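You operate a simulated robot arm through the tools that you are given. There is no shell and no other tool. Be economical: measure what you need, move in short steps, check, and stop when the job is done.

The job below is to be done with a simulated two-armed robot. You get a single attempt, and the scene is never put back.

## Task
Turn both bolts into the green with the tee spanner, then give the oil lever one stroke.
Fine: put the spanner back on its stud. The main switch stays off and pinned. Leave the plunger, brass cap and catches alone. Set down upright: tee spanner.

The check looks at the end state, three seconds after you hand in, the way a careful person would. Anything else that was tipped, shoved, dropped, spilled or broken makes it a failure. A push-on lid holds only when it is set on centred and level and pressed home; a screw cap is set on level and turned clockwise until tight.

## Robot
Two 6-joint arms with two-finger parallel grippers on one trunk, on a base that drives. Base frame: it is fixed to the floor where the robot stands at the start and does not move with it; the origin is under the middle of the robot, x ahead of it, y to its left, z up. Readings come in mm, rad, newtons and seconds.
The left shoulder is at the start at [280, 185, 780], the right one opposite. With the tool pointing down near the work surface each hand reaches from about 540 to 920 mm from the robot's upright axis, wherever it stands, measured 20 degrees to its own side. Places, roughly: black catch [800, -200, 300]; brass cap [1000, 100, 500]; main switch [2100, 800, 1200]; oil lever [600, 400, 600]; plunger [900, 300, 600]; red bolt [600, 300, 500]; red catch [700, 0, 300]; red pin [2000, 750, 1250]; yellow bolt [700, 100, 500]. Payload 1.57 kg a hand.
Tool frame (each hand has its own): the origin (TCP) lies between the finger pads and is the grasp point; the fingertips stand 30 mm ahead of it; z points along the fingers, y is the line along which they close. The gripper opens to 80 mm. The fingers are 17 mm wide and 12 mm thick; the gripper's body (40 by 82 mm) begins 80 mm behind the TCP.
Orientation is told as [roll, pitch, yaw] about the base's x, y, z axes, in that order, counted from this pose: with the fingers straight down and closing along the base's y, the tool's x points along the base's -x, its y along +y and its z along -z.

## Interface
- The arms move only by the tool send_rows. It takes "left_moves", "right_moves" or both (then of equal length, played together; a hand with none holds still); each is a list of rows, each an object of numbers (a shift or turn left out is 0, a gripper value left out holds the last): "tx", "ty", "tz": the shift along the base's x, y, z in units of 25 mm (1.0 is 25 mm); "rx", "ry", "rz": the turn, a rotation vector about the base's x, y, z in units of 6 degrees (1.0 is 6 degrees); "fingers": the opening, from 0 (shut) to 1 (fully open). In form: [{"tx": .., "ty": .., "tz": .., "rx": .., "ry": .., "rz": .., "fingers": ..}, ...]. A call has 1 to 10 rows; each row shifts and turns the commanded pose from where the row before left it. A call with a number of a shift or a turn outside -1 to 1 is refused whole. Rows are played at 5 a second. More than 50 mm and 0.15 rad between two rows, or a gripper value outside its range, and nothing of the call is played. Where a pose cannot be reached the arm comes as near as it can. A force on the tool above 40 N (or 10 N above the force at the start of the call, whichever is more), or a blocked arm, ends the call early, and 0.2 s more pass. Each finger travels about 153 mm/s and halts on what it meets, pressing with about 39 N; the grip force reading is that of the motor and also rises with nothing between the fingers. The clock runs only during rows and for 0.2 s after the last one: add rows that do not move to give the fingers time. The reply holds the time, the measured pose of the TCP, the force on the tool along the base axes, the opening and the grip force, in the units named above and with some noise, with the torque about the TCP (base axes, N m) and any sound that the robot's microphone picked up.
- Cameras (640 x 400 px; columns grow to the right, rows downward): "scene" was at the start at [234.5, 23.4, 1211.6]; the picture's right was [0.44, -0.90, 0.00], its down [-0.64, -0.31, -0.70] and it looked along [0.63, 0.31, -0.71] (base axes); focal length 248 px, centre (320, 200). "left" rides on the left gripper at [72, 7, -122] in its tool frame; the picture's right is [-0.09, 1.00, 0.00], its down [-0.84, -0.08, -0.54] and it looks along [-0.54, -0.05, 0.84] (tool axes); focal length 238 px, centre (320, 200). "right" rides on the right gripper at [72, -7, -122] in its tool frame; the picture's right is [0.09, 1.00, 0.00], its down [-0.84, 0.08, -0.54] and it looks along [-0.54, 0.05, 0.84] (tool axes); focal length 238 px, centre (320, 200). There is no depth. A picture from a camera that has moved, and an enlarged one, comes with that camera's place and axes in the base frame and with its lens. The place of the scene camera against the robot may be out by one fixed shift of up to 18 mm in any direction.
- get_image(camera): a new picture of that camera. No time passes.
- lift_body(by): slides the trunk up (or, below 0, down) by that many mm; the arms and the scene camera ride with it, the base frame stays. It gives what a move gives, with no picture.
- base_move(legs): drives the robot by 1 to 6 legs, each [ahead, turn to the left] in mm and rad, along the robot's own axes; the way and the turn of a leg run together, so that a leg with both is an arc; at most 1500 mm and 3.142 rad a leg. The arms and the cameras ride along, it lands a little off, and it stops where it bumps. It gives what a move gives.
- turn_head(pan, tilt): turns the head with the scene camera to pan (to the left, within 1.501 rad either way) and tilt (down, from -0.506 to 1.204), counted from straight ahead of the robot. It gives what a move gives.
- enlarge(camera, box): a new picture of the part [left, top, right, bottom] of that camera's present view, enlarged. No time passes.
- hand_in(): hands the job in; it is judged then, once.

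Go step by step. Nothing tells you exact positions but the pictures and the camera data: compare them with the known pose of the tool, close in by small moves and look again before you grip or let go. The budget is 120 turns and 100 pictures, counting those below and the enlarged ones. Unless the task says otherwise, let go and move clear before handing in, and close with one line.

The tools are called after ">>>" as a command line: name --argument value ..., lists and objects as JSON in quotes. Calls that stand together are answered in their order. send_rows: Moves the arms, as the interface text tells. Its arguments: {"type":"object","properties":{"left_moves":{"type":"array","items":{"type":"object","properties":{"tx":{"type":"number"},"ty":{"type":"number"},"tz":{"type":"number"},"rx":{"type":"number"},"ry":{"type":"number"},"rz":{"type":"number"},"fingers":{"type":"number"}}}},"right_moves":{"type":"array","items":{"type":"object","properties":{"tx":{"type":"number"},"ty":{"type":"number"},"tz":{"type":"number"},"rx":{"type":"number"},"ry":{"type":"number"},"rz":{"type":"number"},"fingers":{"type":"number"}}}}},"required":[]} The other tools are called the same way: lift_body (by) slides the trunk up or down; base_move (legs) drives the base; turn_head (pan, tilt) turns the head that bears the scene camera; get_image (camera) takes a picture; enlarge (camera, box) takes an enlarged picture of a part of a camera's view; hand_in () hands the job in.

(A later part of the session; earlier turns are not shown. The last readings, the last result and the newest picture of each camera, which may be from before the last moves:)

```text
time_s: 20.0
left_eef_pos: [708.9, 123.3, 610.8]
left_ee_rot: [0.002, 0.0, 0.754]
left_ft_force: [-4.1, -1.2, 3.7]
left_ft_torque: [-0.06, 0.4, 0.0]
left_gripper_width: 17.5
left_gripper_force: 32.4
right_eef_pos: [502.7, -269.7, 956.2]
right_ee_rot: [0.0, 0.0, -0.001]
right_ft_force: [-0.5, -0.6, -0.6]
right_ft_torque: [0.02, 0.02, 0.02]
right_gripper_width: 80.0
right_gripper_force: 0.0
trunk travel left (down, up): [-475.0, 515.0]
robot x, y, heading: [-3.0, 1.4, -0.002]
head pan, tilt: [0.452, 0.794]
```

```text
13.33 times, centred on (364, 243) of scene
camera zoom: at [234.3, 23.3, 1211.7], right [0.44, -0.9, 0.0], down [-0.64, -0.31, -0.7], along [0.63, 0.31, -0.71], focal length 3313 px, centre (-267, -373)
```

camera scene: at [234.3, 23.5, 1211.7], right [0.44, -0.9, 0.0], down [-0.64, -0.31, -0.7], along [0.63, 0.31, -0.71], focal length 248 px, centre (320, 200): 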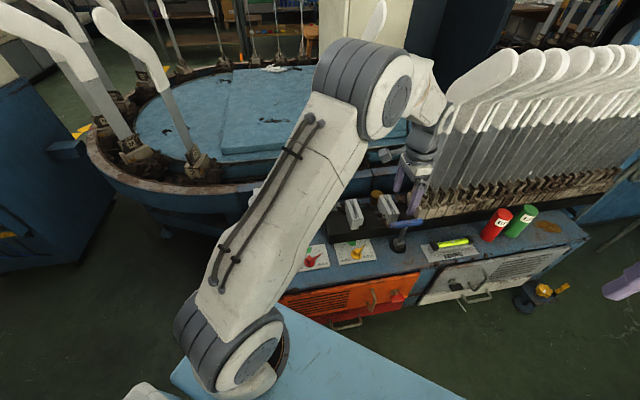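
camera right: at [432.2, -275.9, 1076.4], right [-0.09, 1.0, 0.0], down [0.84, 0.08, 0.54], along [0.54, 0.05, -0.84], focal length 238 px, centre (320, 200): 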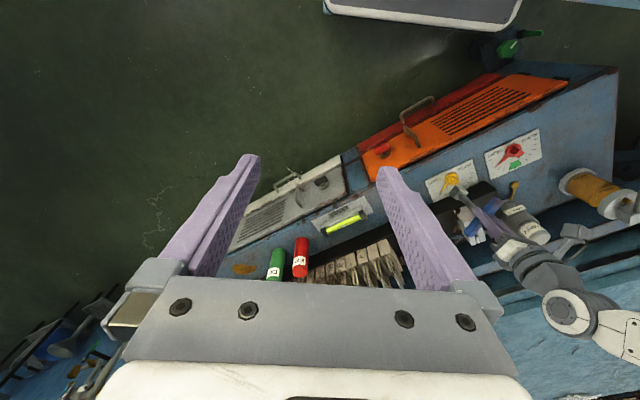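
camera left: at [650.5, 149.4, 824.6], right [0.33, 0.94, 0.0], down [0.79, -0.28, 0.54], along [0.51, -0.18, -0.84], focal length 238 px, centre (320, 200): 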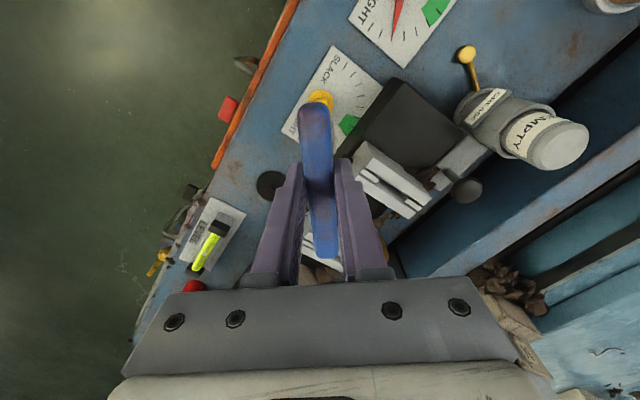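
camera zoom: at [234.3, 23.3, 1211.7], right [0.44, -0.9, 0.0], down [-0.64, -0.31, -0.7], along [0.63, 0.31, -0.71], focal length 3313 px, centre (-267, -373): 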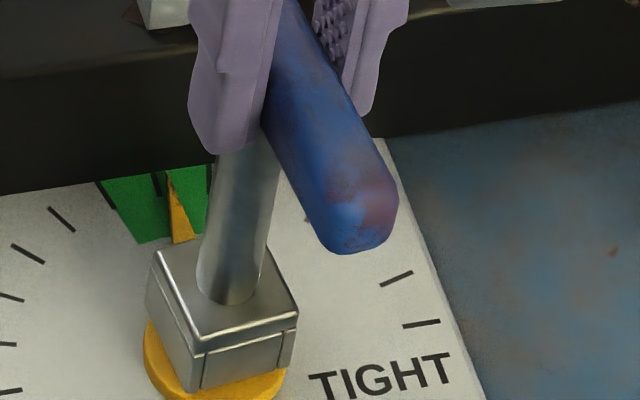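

The yellow pointer is in mid-green. I'll ease the backlash and lift off, then go to the red bolt.

>>> send_rows --left_moves '[{"rz": -0.3}, {"tz": 0.4}, {"tz": 0.6}, {"tz": 0.7}, {"tz": 0.7}, {}]'

>>> enlarge --camera "right" --box '[430, 165, 478, 201]'

>>> send_rows --left_moves '[{"rz": -1}, {"tx": -0.395, "ty": 0.577, "rz": -0.97}, {"tx": -0.44, "ty": 0.64, "rz": -0.97}, {"tx": -0.44, "ty": 0.64, "rz": -0.97}, {"tx": -0.44, "ty": 0.64, "rz": -0.97}, {"tx": -0.44, "ty": 0.64, "rz": -0.97}, {"tx": -0.44, "ty": 0.64, "rz": -0.97}, {"tx": -0.44, "ty": 0.64, "rz": -0.97}, {"tx": -0.44, "ty": 0.64, "rz": -0.97}, {"tx": -0.44, "ty": 0.64, "rz": -0.97}]'

```text
time_s: 21.4
left_eef_pos: [710.1, 125.7, 671.9]
left_ee_rot: [0.0, -0.001, 0.722]
left_ft_force: [0.7, -0.6, -2.7]
left_ft_torque: [-0.03, 0.02, 0.01]
left_gripper_width: 17.3
left_gripper_force: 32.4
right_eef_pos: [504.4, -269.8, 955.0]
right_ee_rot: [0.0, 0.0, 0.0]
right_ft_force: [0.5, -0.8, -0.7]
right_ft_torque: [0.02, 0.01, 0.01]
right_gripper_width: 80.0
right_gripper_force: 0.0
trunk travel left (down, up): [-475.0, 515.0]
robot x, y, heading: [1.7, -2.6, 0.001]
head pan, tilt: [0.452, 0.794]
```

```text
11.11 times, centred on (454, 183) of right
camera zoom: at [432.2, -275.9, 1076.4], right [-0.09, 1.0, 0.0], down [0.84, 0.08, 0.54], along [0.54, 0.05, -0.84], focal length 2648 px, centre (-1169, 389)
```

zoom: 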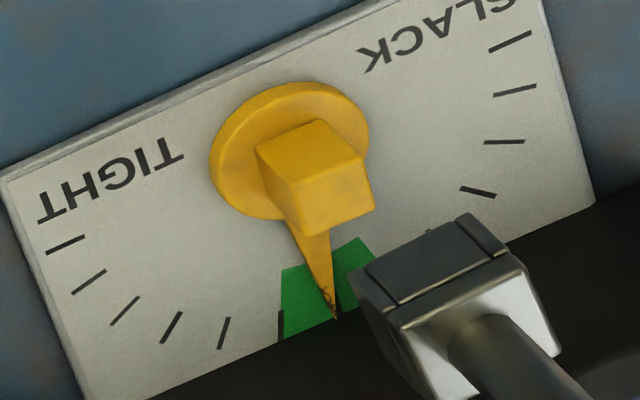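

```text
time_s: 23.6
left_eef_pos: [613.3, 265.4, 670.7]
left_ee_rot: [0.0, -0.001, -0.3]
left_ft_force: [0.0, 0.1, -2.8]
left_ft_torque: [0.01, 0.0, -0.02]
left_gripper_width: 17.3
left_gripper_force: 32.6
right_eef_pos: [503.7, -270.0, 955.6]
right_ee_rot: [0.0, 0.0, 0.001]
right_ft_force: [0.2, 0.1, -0.2]
right_ft_torque: [0.0, 0.01, 0.01]
right_gripper_width: 80.1
right_gripper_force: 0.1
trunk travel left (down, up): [-475.0, 515.0]
robot x, y, heading: [2.6, 3.7, 0.001]
head pan, tilt: [0.452, 0.794]
```

The yellow pointer stays in green. Next I'll finish aligning over red and check.

>>> send_rows --left_moves '[{"rz": -0.97, "tx": -0.12, "ty": 0.07}, {"tz": -0.8}, {}]'

>>> get_image --camera "right"

>>> enlarge --camera "scene" --box '[290, 235, 336, 275]'

```text
time_s: 24.4
left_eef_pos: [609.5, 268.2, 650.3]
left_ee_rot: [-0.001, 0.0, -0.4]
left_ft_force: [0.4, -0.1, -2.8]
left_ft_torque: [0.02, 0.01, 0.01]
left_gripper_width: 17.5
left_gripper_force: 32.5
right_eef_pos: [503.0, -269.7, 955.2]
right_ee_rot: [-0.001, 0.0, -0.001]
right_ft_force: [-0.1, -0.1, 0.2]
right_ft_torque: [0.02, -0.02, 0.0]
right_gripper_width: 79.8
right_gripper_force: 0.1
trunk travel left (down, up): [-475.0, 515.0]
robot x, y, heading: [0.1, -0.3, -0.005]
head pan, tilt: [0.452, 0.794]
```

```text
57 pictures are left
camera right: at [432.2, -275.9, 1076.5], right [-0.09, 1.0, 0.0], down [0.84, 0.08, 0.54], along [0.54, 0.05, -0.84], focal length 238 px, centre (320, 200)
```

right: 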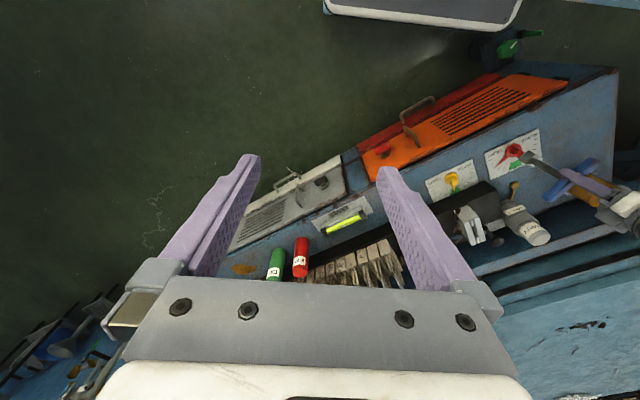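

```text
10.00 times, centred on (313, 255) of scene
camera zoom: at [234.5, 23.3, 1211.6], right [0.44, -0.9, 0.0], down [-0.64, -0.31, -0.7], along [0.63, 0.31, -0.71], focal length 2485 px, centre (390, -350)
```

zoom: 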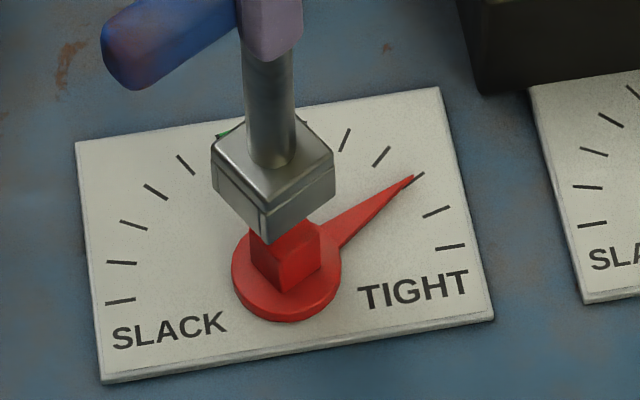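

>>> enlarge --camera "right" --box '[500, 135, 548, 171]'

>>> enlarge --camera "scene" --box '[306, 243, 330, 270]'

```text
11.11 times, centred on (524, 153) of right
camera zoom: at [432.2, -275.9, 1076.5], right [-0.09, 1.0, 0.0], down [0.84, 0.08, 0.54], along [0.54, 0.05, -0.84], focal length 2648 px, centre (-1947, 722)
```

zoom: 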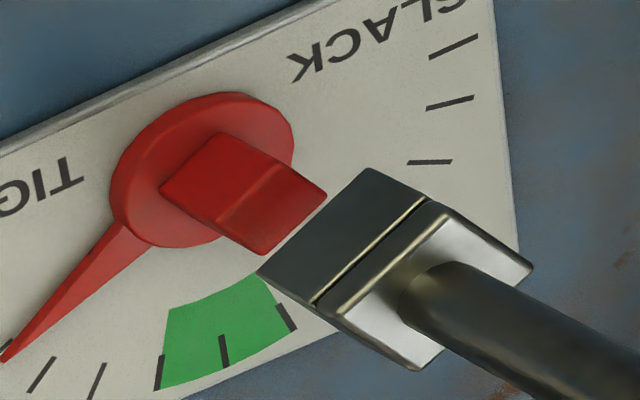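

```text
14.81 times, centred on (318, 256) of scene
camera zoom: at [234.5, 23.3, 1211.6], right [0.44, -0.9, 0.0], down [-0.64, -0.31, -0.7], along [0.63, 0.31, -0.71], focal length 3682 px, centre (350, -637)
```

zoom: 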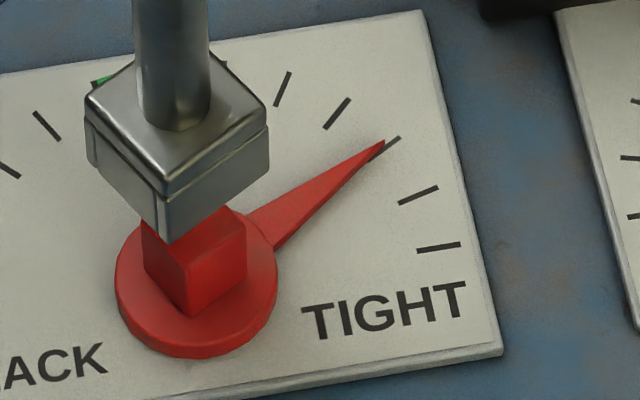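

The socket appears about 3 mm too far in +y. I'll correct and come down to just above the head for another look.

>>> send_rows --left_moves '[{"ty": -0.13}, {"tz": -0.6}, {}]'

>>> enlarge --camera "right" --box '[504, 138, 540, 165]'

>>> enlarge --camera "scene" --box '[306, 243, 330, 270]'

```text
time_s: 25.2
left_eef_pos: [609.5, 264.9, 635.1]
left_ee_rot: [0.001, 0.0, -0.401]
left_ft_force: [-0.3, -0.9, -0.8]
left_ft_torque: [0.01, 0.03, 0.01]
left_gripper_width: 17.7
left_gripper_force: 32.6
right_eef_pos: [503.9, -270.5, 955.2]
right_ee_rot: [-0.001, 0.0, 0.0]
right_ft_force: [-0.6, 0.7, 0.0]
right_ft_torque: [0.0, -0.02, 0.0]
right_gripper_width: 80.0
right_gripper_force: 0.1
trunk travel left (down, up): [-475.0, 515.0]
robot x, y, heading: [0.0, -0.3, 0.0]
head pan, tilt: [0.452, 0.794]
```

```text
14.81 times, centred on (522, 152) of right
camera zoom: at [432.2, -275.9, 1076.5], right [-0.09, 1.0, 0.0], down [0.84, 0.08, 0.54], along [0.54, 0.05, -0.84], focal length 3531 px, centre (-2673, 918)
```

zoom: 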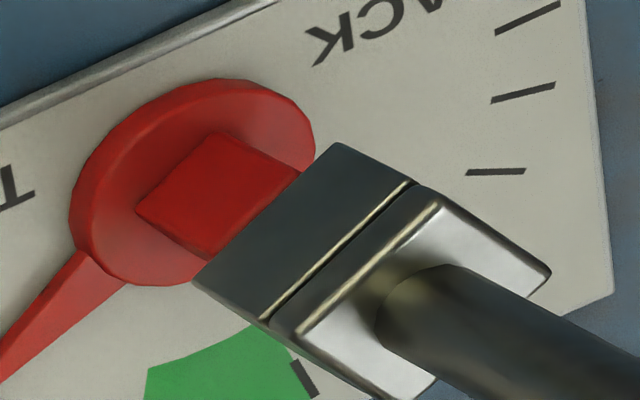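

```text
14.81 times, centred on (318, 256) of scene
camera zoom: at [234.5, 23.3, 1211.6], right [0.44, -0.9, 0.0], down [-0.64, -0.31, -0.7], along [0.63, 0.31, -0.71], focal length 3682 px, centre (350, -637)
```

zoom: 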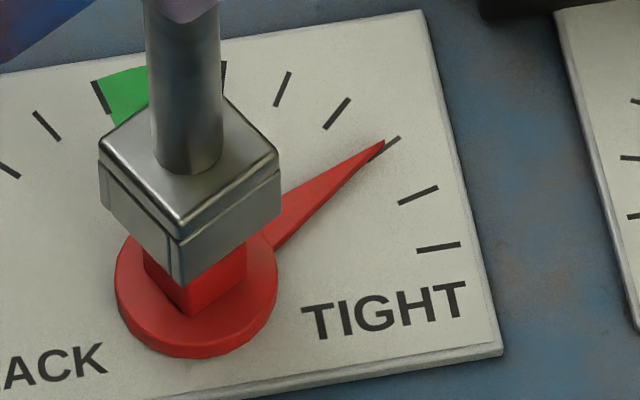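

Aligned in both views and about 8 mm above the head. Descending to seat.

>>> send_rows --left_moves '[{"tz": -0.16}, {"tz": -0.16}, {"tz": -0.16}, {"tz": -0.16}, {"tz": -0.14}, {"tz": -0.1}, {"tz": -0.08}, {"tz": -0.06}, {}]'

>>> enlarge --camera "scene" --box '[306, 243, 330, 270]'

```text
time_s: 27.2
left_eef_pos: [608.4, 265.0, 612.3]
left_ee_rot: [0.001, -0.001, -0.4]
left_ft_force: [0.1, 0.4, 6.1]
left_ft_torque: [-0.12, -0.1, 0.01]
left_gripper_width: 17.6
left_gripper_force: 32.3
right_eef_pos: [502.9, -269.7, 956.6]
right_ee_rot: [0.002, -0.001, 0.0]
right_ft_force: [-0.2, -0.7, -1.0]
right_ft_torque: [-0.02, 0.04, 0.01]
right_gripper_width: 79.7
right_gripper_force: 0.0
trunk travel left (down, up): [-475.0, 515.0]
robot x, y, heading: [0.2, 3.5, -0.0]
head pan, tilt: [0.452, 0.794]
```

```text
14.81 times, centred on (318, 256) of scene
camera zoom: at [234.3, 23.2, 1211.8], right [0.44, -0.9, 0.0], down [-0.64, -0.31, -0.7], along [0.63, 0.31, -0.71], focal length 3682 px, centre (350, -637)
```

zoom: 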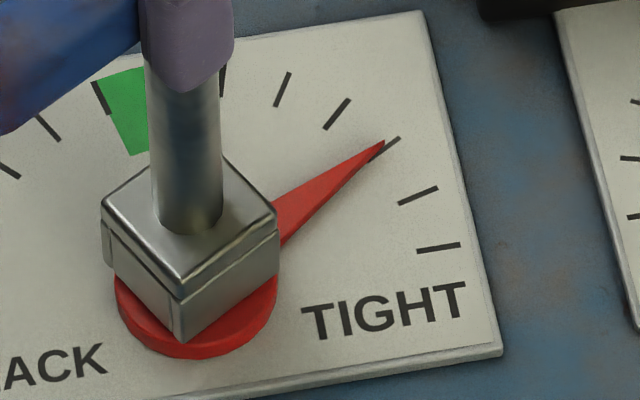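

Seated with light force. The pointer is four ticks (about 64°) from mid-green, so I'll turn the first half.

>>> send_rows --left_moves '[{"rz": 0.944, "tx": -0.003, "ty": -0.031}, {"rz": 0.944, "tx": -0.003, "ty": -0.031}, {"rz": 0.944, "tx": -0.003, "ty": -0.031}, {"rz": 0.944, "tx": -0.003, "ty": -0.031}, {"rz": 0.944, "tx": -0.003, "ty": -0.031}, {"rz": 0.944, "tx": -0.003, "ty": -0.031}, {}]'

>>> send_rows --left_moves '[{"rz": 0.9, "tx": 0.014, "ty": -0.026}, {"rz": 0.9, "tx": 0.014, "ty": -0.026}, {"rz": 0.9, "tx": 0.014, "ty": -0.026}, {"rz": 0.9, "tx": 0.014, "ty": -0.026}, {"rz": 0.9, "tx": 0.014, "ty": -0.026}, {"rz": 0.9, "tx": 0.014, "ty": -0.026}, {}]'

>>> enlarge --camera "scene" --box '[300, 238, 332, 268]'

>>> enlarge --camera "right" --box '[500, 135, 548, 171]'

```text
time_s: 28.8
left_eef_pos: [608.5, 260.1, 612.0]
left_ee_rot: [0.0, -0.003, 0.196]
left_ft_force: [2.6, 1.9, 18.1]
left_ft_torque: [0.19, -0.5, 0.01]
left_gripper_width: 17.4
left_gripper_force: 31.7
right_eef_pos: [503.4, -270.2, 955.2]
right_ee_rot: [0.0, -0.001, 0.0]
right_ft_force: [0.8, 0.7, 0.5]
right_ft_torque: [0.02, 0.01, 0.0]
right_gripper_width: 80.1
right_gripper_force: 0.1
trunk travel left (down, up): [-475.0, 515.0]
robot x, y, heading: [-2.6, -2.3, 0.004]
head pan, tilt: [0.452, 0.794]
```

```text
time_s: 30.4
left_eef_pos: [610.0, 255.2, 611.7]
left_ee_rot: [0.0, -0.002, 0.76]
left_ft_force: [6.5, 0.4, 13.8]
left_ft_torque: [0.34, -0.73, -0.01]
left_gripper_width: 17.5
left_gripper_force: 32.2
right_eef_pos: [504.0, -269.9, 955.2]
right_ee_rot: [0.0, -0.002, 0.001]
right_ft_force: [0.7, -0.4, 1.1]
right_ft_torque: [0.01, 0.01, -0.02]
right_gripper_width: 79.9
right_gripper_force: 0.1
trunk travel left (down, up): [-475.0, 515.0]
robot x, y, heading: [3.0, 2.4, -0.002]
head pan, tilt: [0.452, 0.794]
```

```text
13.33 times, centred on (316, 253) of scene
camera zoom: at [234.2, 23.1, 1211.7], right [0.44, -0.9, 0.0], down [-0.64, -0.31, -0.7], along [0.63, 0.31, -0.71], focal length 3313 px, centre (373, -507)
```

zoom: 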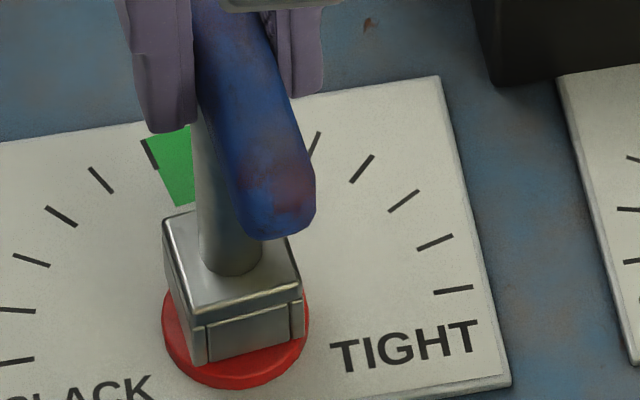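

```text
11.11 times, centred on (524, 153) of right
camera zoom: at [431.9, -276.1, 1076.6], right [-0.09, 1.0, 0.0], down [0.84, 0.08, 0.54], along [0.54, 0.05, -0.84], focal length 2648 px, centre (-1947, 722)
```

zoom: 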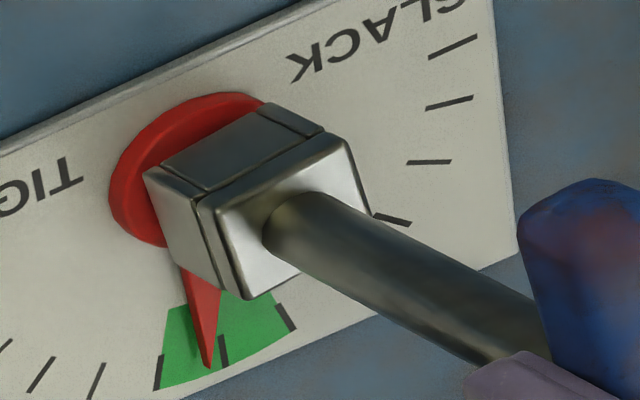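

The red pointer is in green, about 4° short of the middle. I'll turn a touch more, ease the backlash and lift off.

>>> send_rows --left_moves '[{"rz": 0.75, "tx": 0.02, "ty": -0.02}, {}, {"rz": -0.3, "tz": 0.1}, {"tz": 0.5}, {"tz": 0.7}, {"tz": 0.8}, {"tz": 0.8}, {"tz": 0.8}, {}]'

>>> enlarge --camera "right" --box '[500, 135, 548, 171]'

```text
time_s: 32.4
left_eef_pos: [611.0, 254.9, 703.9]
left_ee_rot: [0.0, 0.001, 0.808]
left_ft_force: [-0.4, 0.0, -2.0]
left_ft_torque: [-0.02, 0.02, -0.03]
left_gripper_width: 17.9
left_gripper_force: 32.3
right_eef_pos: [504.1, -269.4, 955.3]
right_ee_rot: [-0.001, 0.0, 0.0]
right_ft_force: [0.1, 0.7, -0.6]
right_ft_torque: [-0.01, 0.0, -0.01]
right_gripper_width: 80.1
right_gripper_force: 0.1
trunk travel left (down, up): [-475.0, 515.0]
robot x, y, heading: [0.2, -1.2, 0.001]
head pan, tilt: [0.452, 0.794]
```

```text
11.11 times, centred on (524, 153) of right
camera zoom: at [432.2, -275.9, 1076.5], right [-0.09, 1.0, 0.0], down [0.84, 0.08, 0.54], along [0.54, 0.05, -0.84], focal length 2648 px, centre (-1947, 722)
```

zoom: 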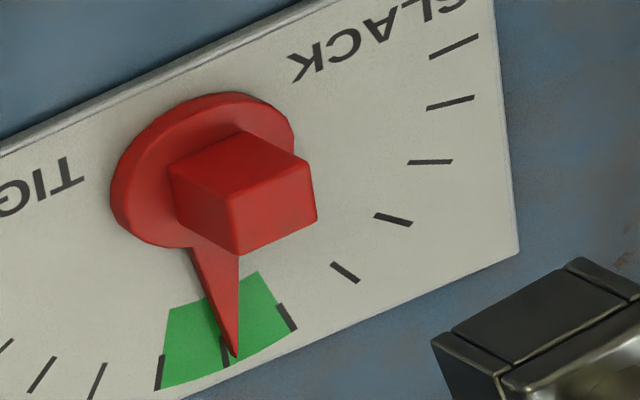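

Both pointers are in green. I'll carry the spanner back above its stud.

>>> send_rows --left_moves '[{"tx": 0.404, "ty": -0.486, "rz": -0.832}, {"tx": 0.404, "ty": -0.486, "rz": -0.832}, {"tx": 0.404, "ty": -0.486, "rz": -0.832}, {"tx": 0.404, "ty": -0.486, "rz": -0.832}, {"tx": 0.404, "ty": -0.486, "rz": -0.832}, {"tx": 0.404, "ty": -0.486, "rz": -0.832}, {"tx": 0.404, "ty": -0.486, "rz": -0.832}, {"tx": 0.404, "ty": -0.486, "rz": -0.832}, {"tx": 0.404, "ty": -0.486, "rz": -0.832}, {"tx": 0.404, "ty": -0.486, "rz": -0.832}]'

>>> send_rows --left_moves '[{"tx": 0.404, "ty": -0.486, "rz": -0.832}, {"tx": 0.404, "ty": -0.486, "rz": -0.832}, {"tx": 0.404, "ty": -0.486, "rz": -0.832}, {"tx": 0.404, "ty": -0.486, "rz": -0.832}, {"tx": 0.404, "ty": -0.486, "rz": -0.832}, {"tx": 0.404, "ty": -0.486, "rz": -0.832}, {"tx": 0.404, "ty": -0.486, "rz": -0.832}, {"tx": 0.404, "ty": -0.486, "rz": -0.832}, {"tx": 0.404, "ty": -0.486, "rz": -0.832}, {"tx": 0.404, "ty": -0.486, "rz": -0.832}]'

>>> send_rows --left_moves '[{"tz": -0.9}, {"tz": -0.9}, {}, {}]'

>>> enlarge --camera "scene" --box '[380, 222, 420, 257]'

>>> get_image --camera "right"

```text
time_s: 34.6
left_eef_pos: [712.2, 132.2, 703.3]
left_ee_rot: [0.0, 0.0, -0.066]
left_ft_force: [0.3, -1.2, -2.3]
left_ft_torque: [-0.02, 0.0, 0.02]
left_gripper_width: 17.2
left_gripper_force: 32.1
right_eef_pos: [504.0, -269.3, 955.0]
right_ee_rot: [0.0, -0.001, -0.001]
right_ft_force: [0.2, 0.4, -0.6]
right_ft_torque: [-0.01, -0.01, 0.0]
right_gripper_width: 79.9
right_gripper_force: 0.0
trunk travel left (down, up): [-475.0, 515.0]
robot x, y, heading: [1.1, -2.6, -0.004]
head pan, tilt: [0.452, 0.794]
```

```text
time_s: 36.8
left_eef_pos: [813.7, 10.6, 703.4]
left_ee_rot: [-0.001, -0.001, -0.937]
left_ft_force: [-0.9, -0.2, -2.0]
left_ft_torque: [0.01, -0.01, 0.0]
left_gripper_width: 17.3
left_gripper_force: 31.6
right_eef_pos: [504.8, -269.2, 955.3]
right_ee_rot: [0.0, 0.001, 0.001]
right_ft_force: [0.1, -0.7, 0.4]
right_ft_torque: [-0.03, -0.04, 0.02]
right_gripper_width: 79.7
right_gripper_force: 0.1
trunk travel left (down, up): [-475.0, 515.0]
robot x, y, heading: [-2.0, 3.6, -0.001]
head pan, tilt: [0.452, 0.794]
```

```text
time_s: 37.8
left_eef_pos: [812.7, 10.9, 657.7]
left_ee_rot: [0.001, 0.0, -0.936]
left_ft_force: [-0.6, 0.2, -2.5]
left_ft_torque: [0.03, 0.0, -0.02]
left_gripper_width: 17.5
left_gripper_force: 32.4
right_eef_pos: [503.1, -269.8, 954.9]
right_ee_rot: [-0.001, -0.001, 0.0]
right_ft_force: [0.1, -1.0, 0.3]
right_ft_torque: [-0.02, 0.01, 0.02]
right_gripper_width: 80.3
right_gripper_force: 0.0
trunk travel left (down, up): [-475.0, 515.0]
robot x, y, heading: [-3.9, -1.1, 0.001]
head pan, tilt: [0.452, 0.794]
```

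```text
11.43 times, centred on (400, 240) of scene
camera zoom: at [234.6, 23.3, 1211.6], right [0.44, -0.9, 0.0], down [-0.64, -0.31, -0.7], along [0.63, 0.31, -0.71], focal length 2840 px, centre (-594, -251)
```

zoom: 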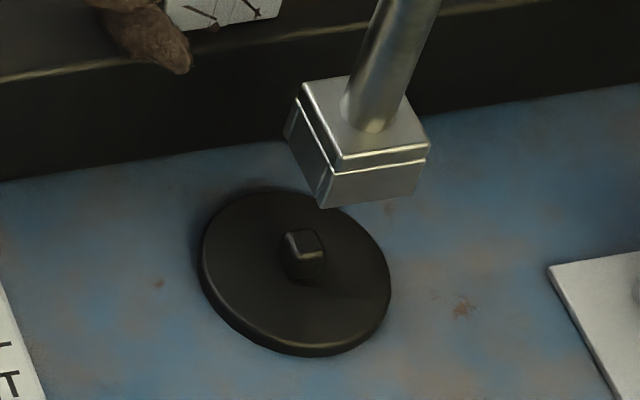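

```text
46 pictures are left
camera right: at [432.2, -276.0, 1076.4], right [-0.09, 1.0, 0.0], down [0.84, 0.08, 0.54], along [0.54, 0.05, -0.84], focal length 238 px, centre (320, 200)
```

right: 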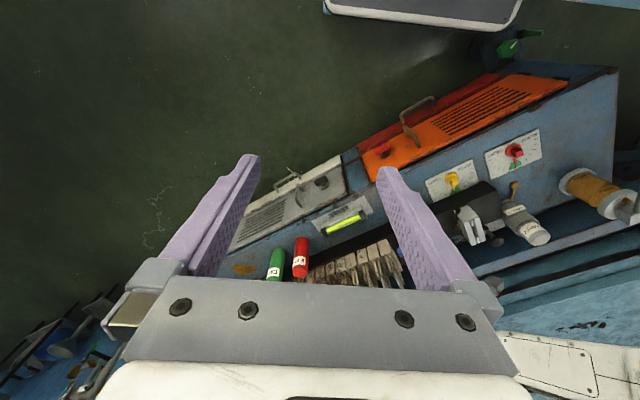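

The socket hangs about 2 mm to the right of the peg. I'll nudge it and go down slowly to peg height for a check.

>>> send_rows --left_moves '[{"tx": -0.03, "ty": 0.065, "tz": -0.3}, {"tz": -0.4}, {"tz": -0.4}, {}]'

>>> enlarge --camera "scene" --box '[380, 222, 420, 257]'

```text
time_s: 38.8
left_eef_pos: [812.8, 13.0, 630.2]
left_ee_rot: [0.0, 0.0, -0.935]
left_ft_force: [-0.5, 0.0, -1.8]
left_ft_torque: [0.02, 0.04, -0.01]
left_gripper_width: 17.6
left_gripper_force: 31.9
right_eef_pos: [503.9, -269.8, 955.0]
right_ee_rot: [0.001, 0.0, -0.002]
right_ft_force: [-0.5, 0.6, -0.6]
right_ft_torque: [0.03, 0.01, -0.01]
right_gripper_width: 80.0
right_gripper_force: 0.2
trunk travel left (down, up): [-475.0, 515.0]
robot x, y, heading: [1.2, -2.3, -0.001]
head pan, tilt: [0.452, 0.794]
```

```text
11.43 times, centred on (400, 240) of scene
camera zoom: at [234.6, 23.3, 1211.6], right [0.44, -0.9, 0.0], down [-0.64, -0.31, -0.7], along [0.63, 0.31, -0.71], focal length 2840 px, centre (-594, -251)
```

zoom: 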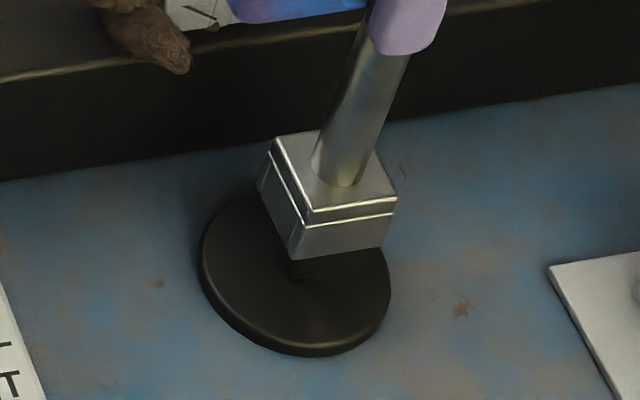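

It lines up well now. I'll lower it the remaining 27 mm onto the stud.

>>> send_rows --left_moves '[{"tz": -0.2}, {"tz": -0.2}, {"tz": -0.2}, {"tz": -0.15}, {"tz": -0.13}, {"tz": -0.1}, {"tz": -0.08}, {"tz": -0.06}, {}]'

>>> enlarge --camera "scene" --box '[380, 212, 428, 257]'

```text
time_s: 40.8
left_eef_pos: [812.3, 11.7, 603.0]
left_ee_rot: [-0.001, 0.002, -0.935]
left_ft_force: [0.0, -0.1, -3.3]
left_ft_torque: [0.04, 0.03, -0.01]
left_gripper_width: 17.7
left_gripper_force: 32.5
right_eef_pos: [504.5, -269.2, 955.3]
right_ee_rot: [0.0, -0.001, -0.001]
right_ft_force: [-0.9, -0.2, -0.2]
right_ft_torque: [-0.01, -0.03, -0.01]
right_gripper_width: 80.0
right_gripper_force: 0.0
trunk travel left (down, up): [-475.0, 515.0]
robot x, y, heading: [-2.7, -1.1, 0.001]
head pan, tilt: [0.452, 0.794]
```

```text
8.89 times, centred on (404, 234) of scene
camera zoom: at [234.6, 23.3, 1211.6], right [0.44, -0.9, 0.0], down [-0.64, -0.31, -0.7], along [0.63, 0.31, -0.71], focal length 2209 px, centre (-427, -107)
```

zoom: 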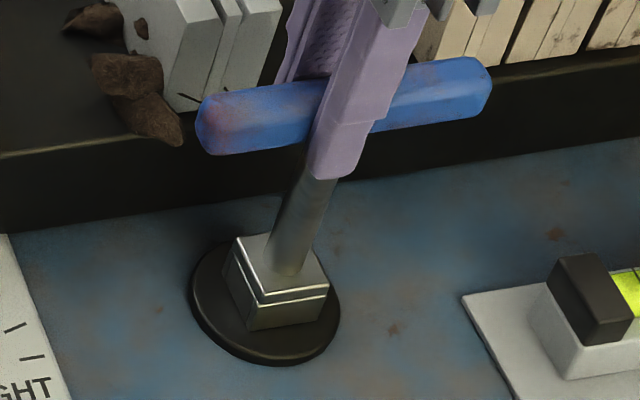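

It matches the original view but the weight is still on the hand. I'll lower another 1–2 mm until it touches.

>>> send_rows --left_moves '[{"tz": -0.05}, {"tz": -0.04}, {}]'

```text
time_s: 41.6
left_eef_pos: [812.6, 12.5, 601.7]
left_ee_rot: [0.002, -0.001, -0.936]
left_ft_force: [-4.1, 2.0, 11.3]
left_ft_torque: [0.31, 0.44, 0.02]
left_gripper_width: 17.8
left_gripper_force: 31.7
right_eef_pos: [504.0, -271.0, 955.8]
right_ee_rot: [-0.001, 0.0, 0.002]
right_ft_force: [0.3, -0.8, -0.2]
right_ft_torque: [0.03, 0.0, 0.01]
right_gripper_width: 80.0
right_gripper_force: 0.1
trunk travel left (down, up): [-475.0, 515.0]
robot x, y, heading: [-2.0, -1.3, -0.002]
head pan, tilt: [0.452, 0.794]
```

Contact is made and the socket is resting on the stud. I'll open slowly and look.

>>> send_rows --left_moves '[{"tz": 0.03}, {"fingers": 0.35}, {"fingers": 0.6}, {"fingers": 0.9}, {}]'

>>> enlarge --camera "scene" --box '[380, 212, 428, 257]'

```text
time_s: 42.8
left_eef_pos: [811.6, 12.3, 601.2]
left_ee_rot: [0.0, 0.0, -0.936]
left_ft_force: [-0.1, 0.3, -0.3]
left_ft_torque: [0.02, 0.02, -0.02]
left_gripper_width: 72.0
left_gripper_force: 0.0
right_eef_pos: [503.8, -270.4, 954.7]
right_ee_rot: [-0.002, 0.0, 0.0]
right_ft_force: [0.3, -0.1, -0.6]
right_ft_torque: [0.02, 0.02, 0.0]
right_gripper_width: 79.8
right_gripper_force: 0.0
trunk travel left (down, up): [-475.0, 515.0]
robot x, y, heading: [-3.8, -0.5, 0.001]
head pan, tilt: [0.452, 0.794]
```

```text
8.89 times, centred on (404, 234) of scene
camera zoom: at [234.5, 23.3, 1211.6], right [0.44, -0.9, 0.0], down [-0.64, -0.31, -0.7], along [0.63, 0.31, -0.71], focal length 2209 px, centre (-427, -107)
```

zoom: 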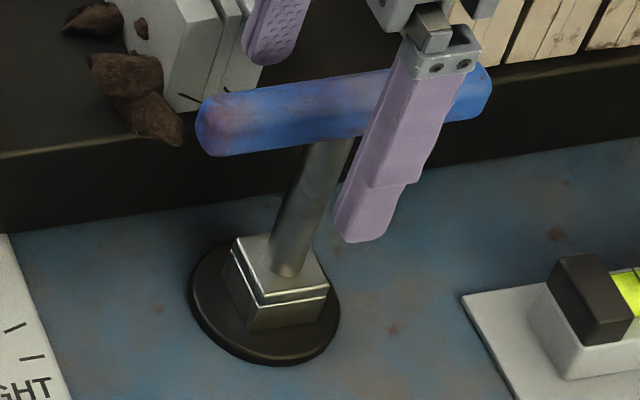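

The spanner stands upright on its stud. I'll lift clear and head over for a close look at the oil lever.

>>> send_rows --left_moves '[{"tz": 1}, {"tz": 1}, {"tz": 1}, {"tz": 1}, {"tz": 1}, {"tz": 1}, {"tz": 1}]'

>>> send_rows --left_moves '[{"tx": -0.9, "ty": 0.9, "tz": 0.4, "rz": 0.9}, {"tx": -0.9, "ty": 0.9, "tz": 0.4, "rz": 0.9}, {"tx": -0.9, "ty": 0.9, "tz": 0.4, "rz": 0.9}, {"tx": -0.9, "ty": 0.9, "tz": 0.4, "rz": 0.9}, {"tx": -0.9, "ty": 0.9, "rz": 0.9}, {"tx": -0.9, "ty": 0.9, "rz": 0.9}, {"tx": -0.9, "ty": 0.9, "rz": 0.9}, {"tx": -0.9, "ty": 0.9, "rz": 0.9}, {"tx": -0.9, "ty": 0.9, "rz": 0.9}, {"tx": -0.9, "ty": 0.9, "rz": 0.9}]'

>>> get_image --camera "left"

>>> enlarge --camera "scene" --box '[230, 170, 326, 240]'

```text
time_s: 44.4
left_eef_pos: [811.5, 12.8, 774.6]
left_ee_rot: [0.0, 0.0, -0.935]
left_ft_force: [-0.1, -0.8, -0.3]
left_ft_torque: [-0.02, 0.01, 0.01]
left_gripper_width: 72.1
left_gripper_force: 0.0
right_eef_pos: [503.8, -270.3, 954.5]
right_ee_rot: [0.0, -0.001, 0.0]
right_ft_force: [1.5, 0.0, -0.5]
right_ft_torque: [0.0, -0.02, 0.01]
right_gripper_width: 79.8
right_gripper_force: 0.0
trunk travel left (down, up): [-475.0, 515.0]
robot x, y, heading: [-0.8, -2.1, -0.002]
head pan, tilt: [0.452, 0.794]
```

```text
time_s: 46.6
left_eef_pos: [587.0, 238.7, 816.3]
left_ee_rot: [-0.001, 0.001, 0.006]
left_ft_force: [0.4, 0.6, -0.1]
left_ft_torque: [0.0, -0.03, -0.03]
left_gripper_width: 71.9
left_gripper_force: 0.0
right_eef_pos: [503.2, -269.3, 955.3]
right_ee_rot: [-0.001, 0.0, 0.0]
right_ft_force: [-0.2, 0.5, 0.1]
right_ft_torque: [0.01, 0.01, 0.01]
right_gripper_width: 80.2
right_gripper_force: 0.1
trunk travel left (down, up): [-475.0, 515.0]
robot x, y, heading: [0.9, -2.1, -0.002]
head pan, tilt: [0.452, 0.794]
```

```text
42 pictures are left
camera left: at [515.8, 244.1, 937.9], right [0.08, 1.0, 0.0], down [0.84, -0.07, 0.54], along [0.54, -0.05, -0.84], focal length 238 px, centre (320, 200)
```

left: 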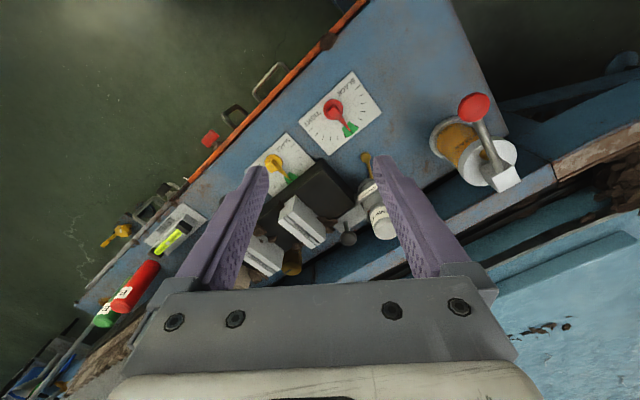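

```text
5.71 times, centred on (278, 205) of scene
camera zoom: at [234.7, 23.2, 1211.6], right [0.44, -0.9, 0.0], down [-0.64, -0.31, -0.7], along [0.63, 0.31, -0.71], focal length 1420 px, centre (560, 171)
```

zoom: 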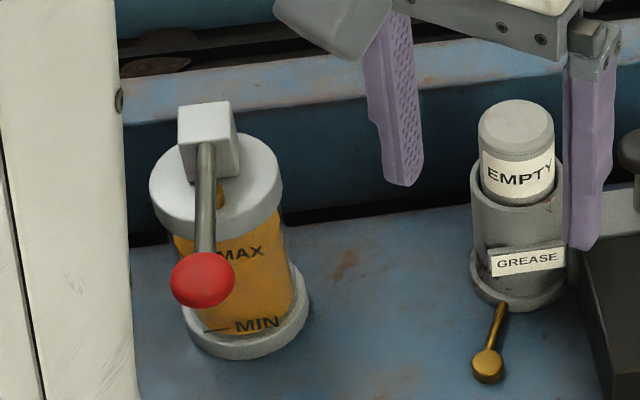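

The knob is at about (590,421,642) and the pivot block at (684,478,656), so one stroke means pressing the knob down. I'll close the fingers, move above the knob and check.

>>> send_rows --left_moves '[{"ty": 0.92, "tx": 0.03, "fingers": 0}, {"ty": 0.92, "tx": 0.03}, {"ty": 0.92, "tx": 0.03}, {"ty": 0.92, "tx": 0.03}, {"ty": 0.92, "tx": 0.03}, {"ty": 0.92, "tx": 0.03, "tz": -0.5}, {"ty": 0.92, "tx": 0.03, "tz": -0.9}, {"ty": 0.88, "tx": 0.03, "tz": -0.9}, {"tz": -0.9}, {}]'

>>> get_image --camera "left"

>>> enlarge --camera "scene" --box '[220, 140, 316, 240]'

```text
time_s: 48.8
left_eef_pos: [594.8, 420.9, 736.3]
left_ee_rot: [0.0, 0.0, 0.007]
left_ft_force: [0.2, -0.7, -0.3]
left_ft_torque: [-0.07, 0.01, -0.01]
left_gripper_width: 0.0
left_gripper_force: 21.4
right_eef_pos: [503.4, -269.8, 955.2]
right_ee_rot: [0.0, -0.001, 0.0]
right_ft_force: [-0.4, -0.3, -0.3]
right_ft_torque: [0.02, -0.02, 0.0]
right_gripper_width: 79.8
right_gripper_force: 0.0
trunk travel left (down, up): [-475.0, 515.0]
robot x, y, heading: [1.5, -1.1, 0.003]
head pan, tilt: [0.452, 0.794]
```

```text
40 pictures are left
camera left: at [522.9, 426.1, 858.7], right [0.09, 1.0, 0.0], down [0.84, -0.07, 0.54], along [0.54, -0.05, -0.84], focal length 238 px, centre (320, 200)
```

left: 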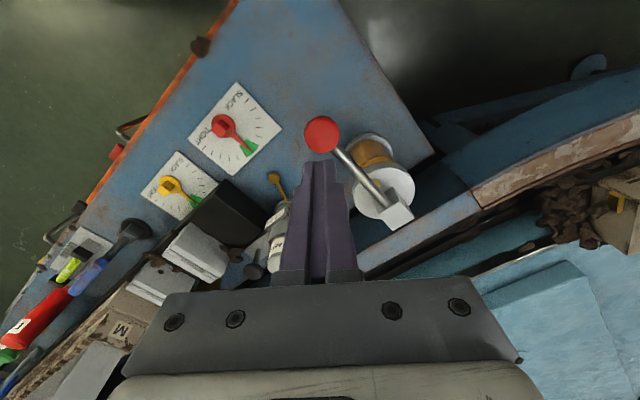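

```text
4.00 times, centred on (268, 190) of scene
camera zoom: at [234.4, 23.3, 1211.6], right [0.44, -0.9, 0.0], down [-0.64, -0.31, -0.7], along [0.63, 0.31, -0.71], focal length 994 px, centre (528, 240)
```

zoom: 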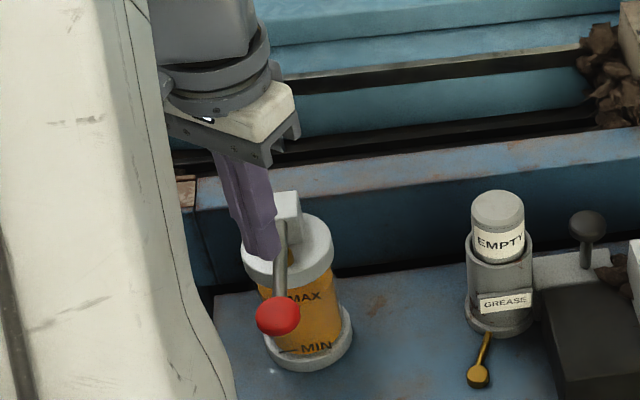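

The knob is about 6 mm nearer and 3 mm further left than the fingertips. I'll correct that and come down toward contact.

>>> send_rows --left_moves '[{"tx": -0.16, "ty": 0.15, "tz": -0.5}, {"tz": -0.7}, {"tz": -0.5}, {"tz": -0.2}, {"tz": -0.1}, {}]'

>>> enlarge --camera "scene" --box '[250, 170, 314, 240]'

>>> get_image --camera "left"

```text
time_s: 50.2
left_eef_pos: [589.0, 424.0, 686.6]
left_ee_rot: [0.001, -0.001, 0.009]
left_ft_force: [-0.2, 0.3, 0.6]
left_ft_torque: [0.04, 0.0, 0.0]
left_gripper_width: 0.0
left_gripper_force: 21.2
right_eef_pos: [503.8, -268.8, 955.5]
right_ee_rot: [0.001, 0.001, -0.001]
right_ft_force: [0.3, 0.5, 0.0]
right_ft_torque: [0.02, -0.02, 0.02]
right_gripper_width: 80.0
right_gripper_force: 0.1
trunk travel left (down, up): [-475.0, 515.0]
robot x, y, heading: [-0.4, 2.0, -0.004]
head pan, tilt: [0.452, 0.794]
```

```text
5.71 times, centred on (282, 205) of scene
camera zoom: at [234.5, 23.3, 1211.6], right [0.44, -0.9, 0.0], down [-0.64, -0.31, -0.7], along [0.63, 0.31, -0.71], focal length 1420 px, centre (537, 171)
```

zoom: 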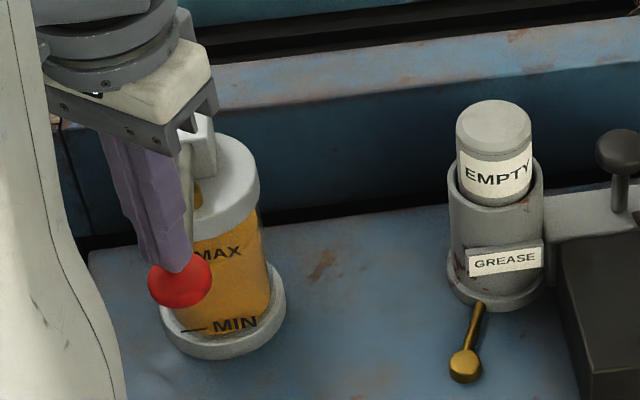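

```text
37 pictures are left
camera left: at [518.1, 429.0, 808.0], right [0.09, 1.0, 0.0], down [0.84, -0.07, 0.54], along [0.54, -0.05, -0.84], focal length 238 px, centre (320, 200)
```

left: 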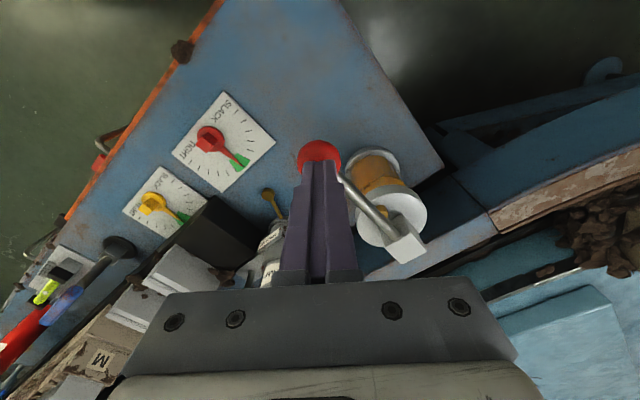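

The fingertips are right on the knob. Pressing down gently, watching the force.

>>> send_rows --left_moves '[{"tz": -0.15}, {"tz": -0.15}, {"tz": -0.15, "tx": 0.02, "ty": 0.01}, {"tz": -0.15, "tx": 0.03, "ty": 0.02}, {"tz": -0.15, "tx": 0.04, "ty": 0.02}, {"tz": -0.15, "tx": 0.04, "ty": 0.02}, {}]'

>>> enlarge --camera "scene" --box '[250, 170, 314, 240]'

```text
time_s: 51.8
left_eef_pos: [592.6, 426.2, 662.6]
left_ee_rot: [-0.001, -0.002, 0.007]
left_ft_force: [-1.2, -0.3, 0.9]
left_ft_torque: [-0.02, 0.01, 0.03]
left_gripper_width: 0.0
left_gripper_force: 21.4
right_eef_pos: [504.1, -271.0, 955.7]
right_ee_rot: [0.0, -0.001, 0.0]
right_ft_force: [0.0, 0.6, 1.3]
right_ft_torque: [-0.01, 0.01, 0.01]
right_gripper_width: 80.0
right_gripper_force: 0.1
trunk travel left (down, up): [-475.0, 515.0]
robot x, y, heading: [0.1, -1.2, -0.0]
head pan, tilt: [0.452, 0.794]
```

```text
5.71 times, centred on (282, 205) of scene
camera zoom: at [234.4, 23.3, 1211.6], right [0.44, -0.9, 0.0], down [-0.64, -0.31, -0.7], along [0.63, 0.31, -0.71], focal length 1420 px, centre (537, 171)
```

zoom: 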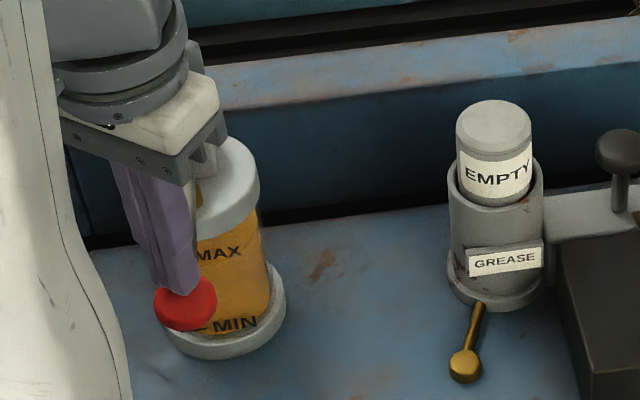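

The lever is moving freely. Continuing along its arc toward the end of the stroke.

>>> send_rows --left_moves '[{"tz": -0.15, "tx": 0.05, "ty": 0.03}, {"tz": -0.15, "tx": 0.06, "ty": 0.03}, {"tz": -0.15, "tx": 0.06, "ty": 0.04}, {"tz": -0.15, "tx": 0.07, "ty": 0.04}, {}]'

>>> enlarge --camera "scene" --box '[250, 170, 314, 240]'

>>> get_image --camera "left"

```text
time_s: 53.0
left_eef_pos: [599.3, 430.3, 647.5]
left_ee_rot: [-0.001, 0.0, 0.006]
left_ft_force: [-1.6, -0.9, 1.1]
left_ft_torque: [-0.04, 0.03, 0.04]
left_gripper_width: 0.1
left_gripper_force: 21.7
right_eef_pos: [505.0, -269.4, 956.5]
right_ee_rot: [0.0, 0.0, -0.001]
right_ft_force: [0.1, 0.0, -0.4]
right_ft_torque: [0.01, -0.01, 0.0]
right_gripper_width: 80.0
right_gripper_force: 0.0
trunk travel left (down, up): [-475.0, 515.0]
robot x, y, heading: [-1.3, 2.7, -0.003]
head pan, tilt: [0.452, 0.794]
```

```text
5.71 times, centred on (282, 205) of scene
camera zoom: at [234.4, 23.3, 1211.6], right [0.44, -0.9, 0.0], down [-0.64, -0.31, -0.7], along [0.63, 0.31, -0.71], focal length 1420 px, centre (537, 171)
```

zoom: 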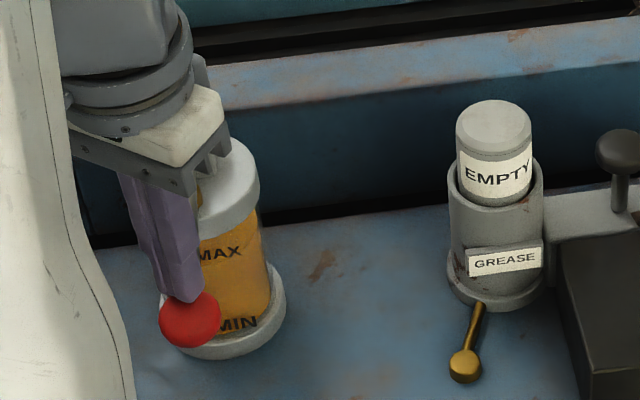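

```text
34 pictures are left
camera left: at [527.1, 435.0, 770.1], right [0.09, 1.0, 0.0], down [0.84, -0.07, 0.54], along [0.54, -0.05, -0.84], focal length 238 px, centre (320, 200)
```

left: 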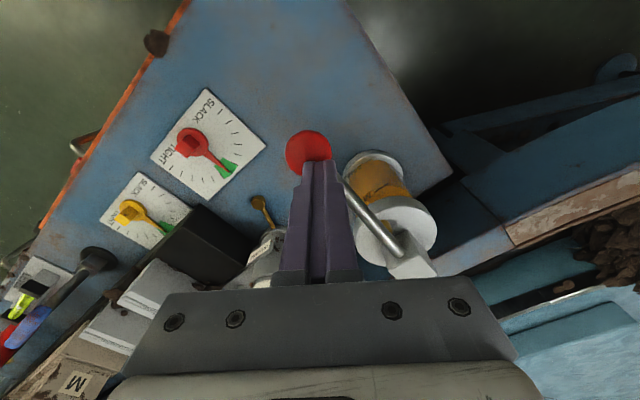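

The fingertips have drifted about 7 mm inward of the knob's centre. I'll shift back a bit and keep pressing until the end stop.

>>> send_rows --left_moves '[{"tx": -0.22, "ty": -0.22, "tz": 0.02}, {"tz": -0.15}, {"tz": -0.15, "tx": 0.02, "ty": 0.01}, {"tz": -0.15, "tx": 0.02, "ty": 0.01}, {"tz": -0.15, "tx": 0.03, "ty": 0.02}, {}]'

>>> enlarge --camera "scene" --box '[250, 170, 314, 240]'

>>> get_image --camera "left"

```text
time_s: 54.4
left_eef_pos: [595.8, 425.7, 632.9]
left_ee_rot: [0.002, 0.001, 0.008]
left_ft_force: [-1.7, -0.4, 1.7]
left_ft_torque: [-0.02, 0.08, 0.02]
left_gripper_width: 0.0
left_gripper_force: 21.6
right_eef_pos: [503.9, -270.2, 955.4]
right_ee_rot: [0.001, 0.0, -0.001]
right_ft_force: [0.2, -0.1, 0.0]
right_ft_torque: [0.01, 0.02, 0.02]
right_gripper_width: 80.0
right_gripper_force: 0.1
trunk travel left (down, up): [-475.0, 515.0]
robot x, y, heading: [2.1, -1.7, -0.0]
head pan, tilt: [0.452, 0.794]
```

```text
5.71 times, centred on (282, 205) of scene
camera zoom: at [234.4, 23.3, 1211.6], right [0.44, -0.9, 0.0], down [-0.64, -0.31, -0.7], along [0.63, 0.31, -0.71], focal length 1420 px, centre (537, 171)
```

zoom: 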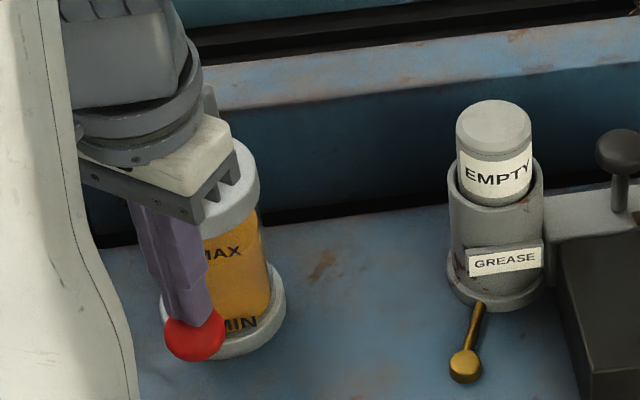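

```text
32 pictures are left
camera left: at [524.0, 430.5, 755.2], right [0.09, 1.0, 0.0], down [0.84, -0.07, 0.54], along [0.54, -0.05, -0.84], focal length 238 px, centre (320, 200)
```

left: 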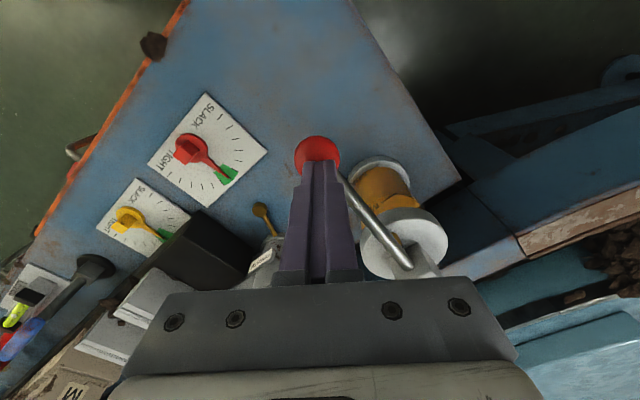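

Still moving freely with low force. Continuing.

>>> send_rows --left_moves '[{"tz": -0.15, "tx": 0.03, "ty": 0.02}, {"tz": -0.15, "tx": 0.04, "ty": 0.02}, {"tz": -0.15, "tx": 0.04, "ty": 0.02}, {"tz": -0.15, "tx": 0.04, "ty": 0.02}, {}]'

>>> get_image --camera "left"

>>> enlarge --camera "scene" --box '[250, 170, 314, 240]'

```text
time_s: 55.4
left_eef_pos: [597.0, 425.9, 623.8]
left_ee_rot: [0.0, 0.001, 0.006]
left_ft_force: [-8.8, -5.3, 28.0]
left_ft_torque: [-0.11, 0.06, 0.04]
left_gripper_width: 0.0
left_gripper_force: 21.0
right_eef_pos: [501.9, -270.7, 956.2]
right_ee_rot: [-0.002, 0.0, 0.0]
right_ft_force: [-0.3, -0.5, -0.7]
right_ft_torque: [0.02, -0.03, 0.03]
right_gripper_width: 80.1
right_gripper_force: 0.0
trunk travel left (down, up): [-475.0, 515.0]
robot x, y, heading: [-0.7, 2.3, 0.003]
head pan, tilt: [0.452, 0.794]
stopped in row 5 (left hand): the force on the tool passed its limit at 43 N (the readings are from after the stop); the commanded pose is now the measured one
```

```text
31 pictures are left
camera left: at [526.6, 431.9, 745.0], right [0.09, 1.0, 0.0], down [0.84, -0.07, 0.54], along [0.54, -0.05, -0.84], focal length 238 px, centre (320, 200)
```

left: 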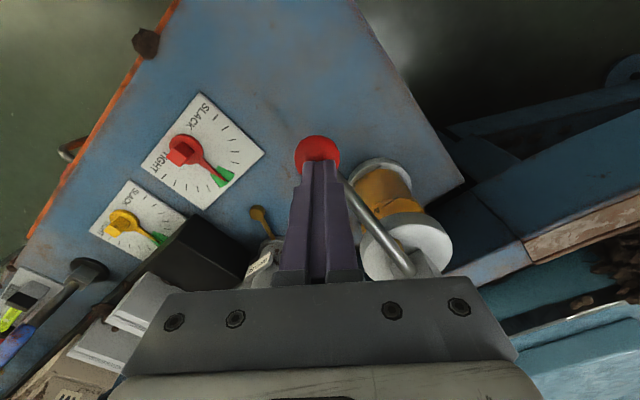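

```text
5.71 times, centred on (282, 205) of scene
camera zoom: at [233.3, 22.5, 1212.2], right [0.44, -0.9, 0.0], down [-0.64, -0.31, -0.7], along [0.63, 0.31, -0.71], focal length 1420 px, centre (537, 171)
```

zoom: 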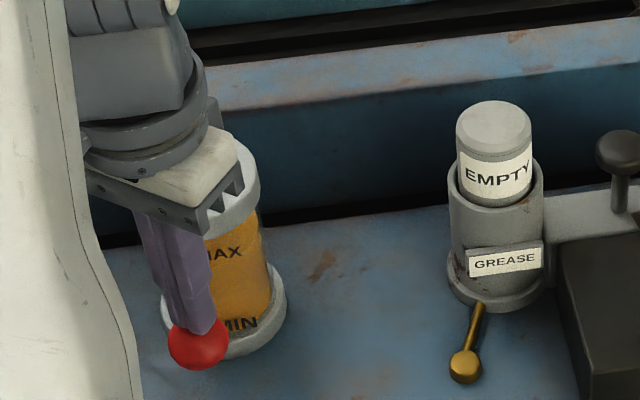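

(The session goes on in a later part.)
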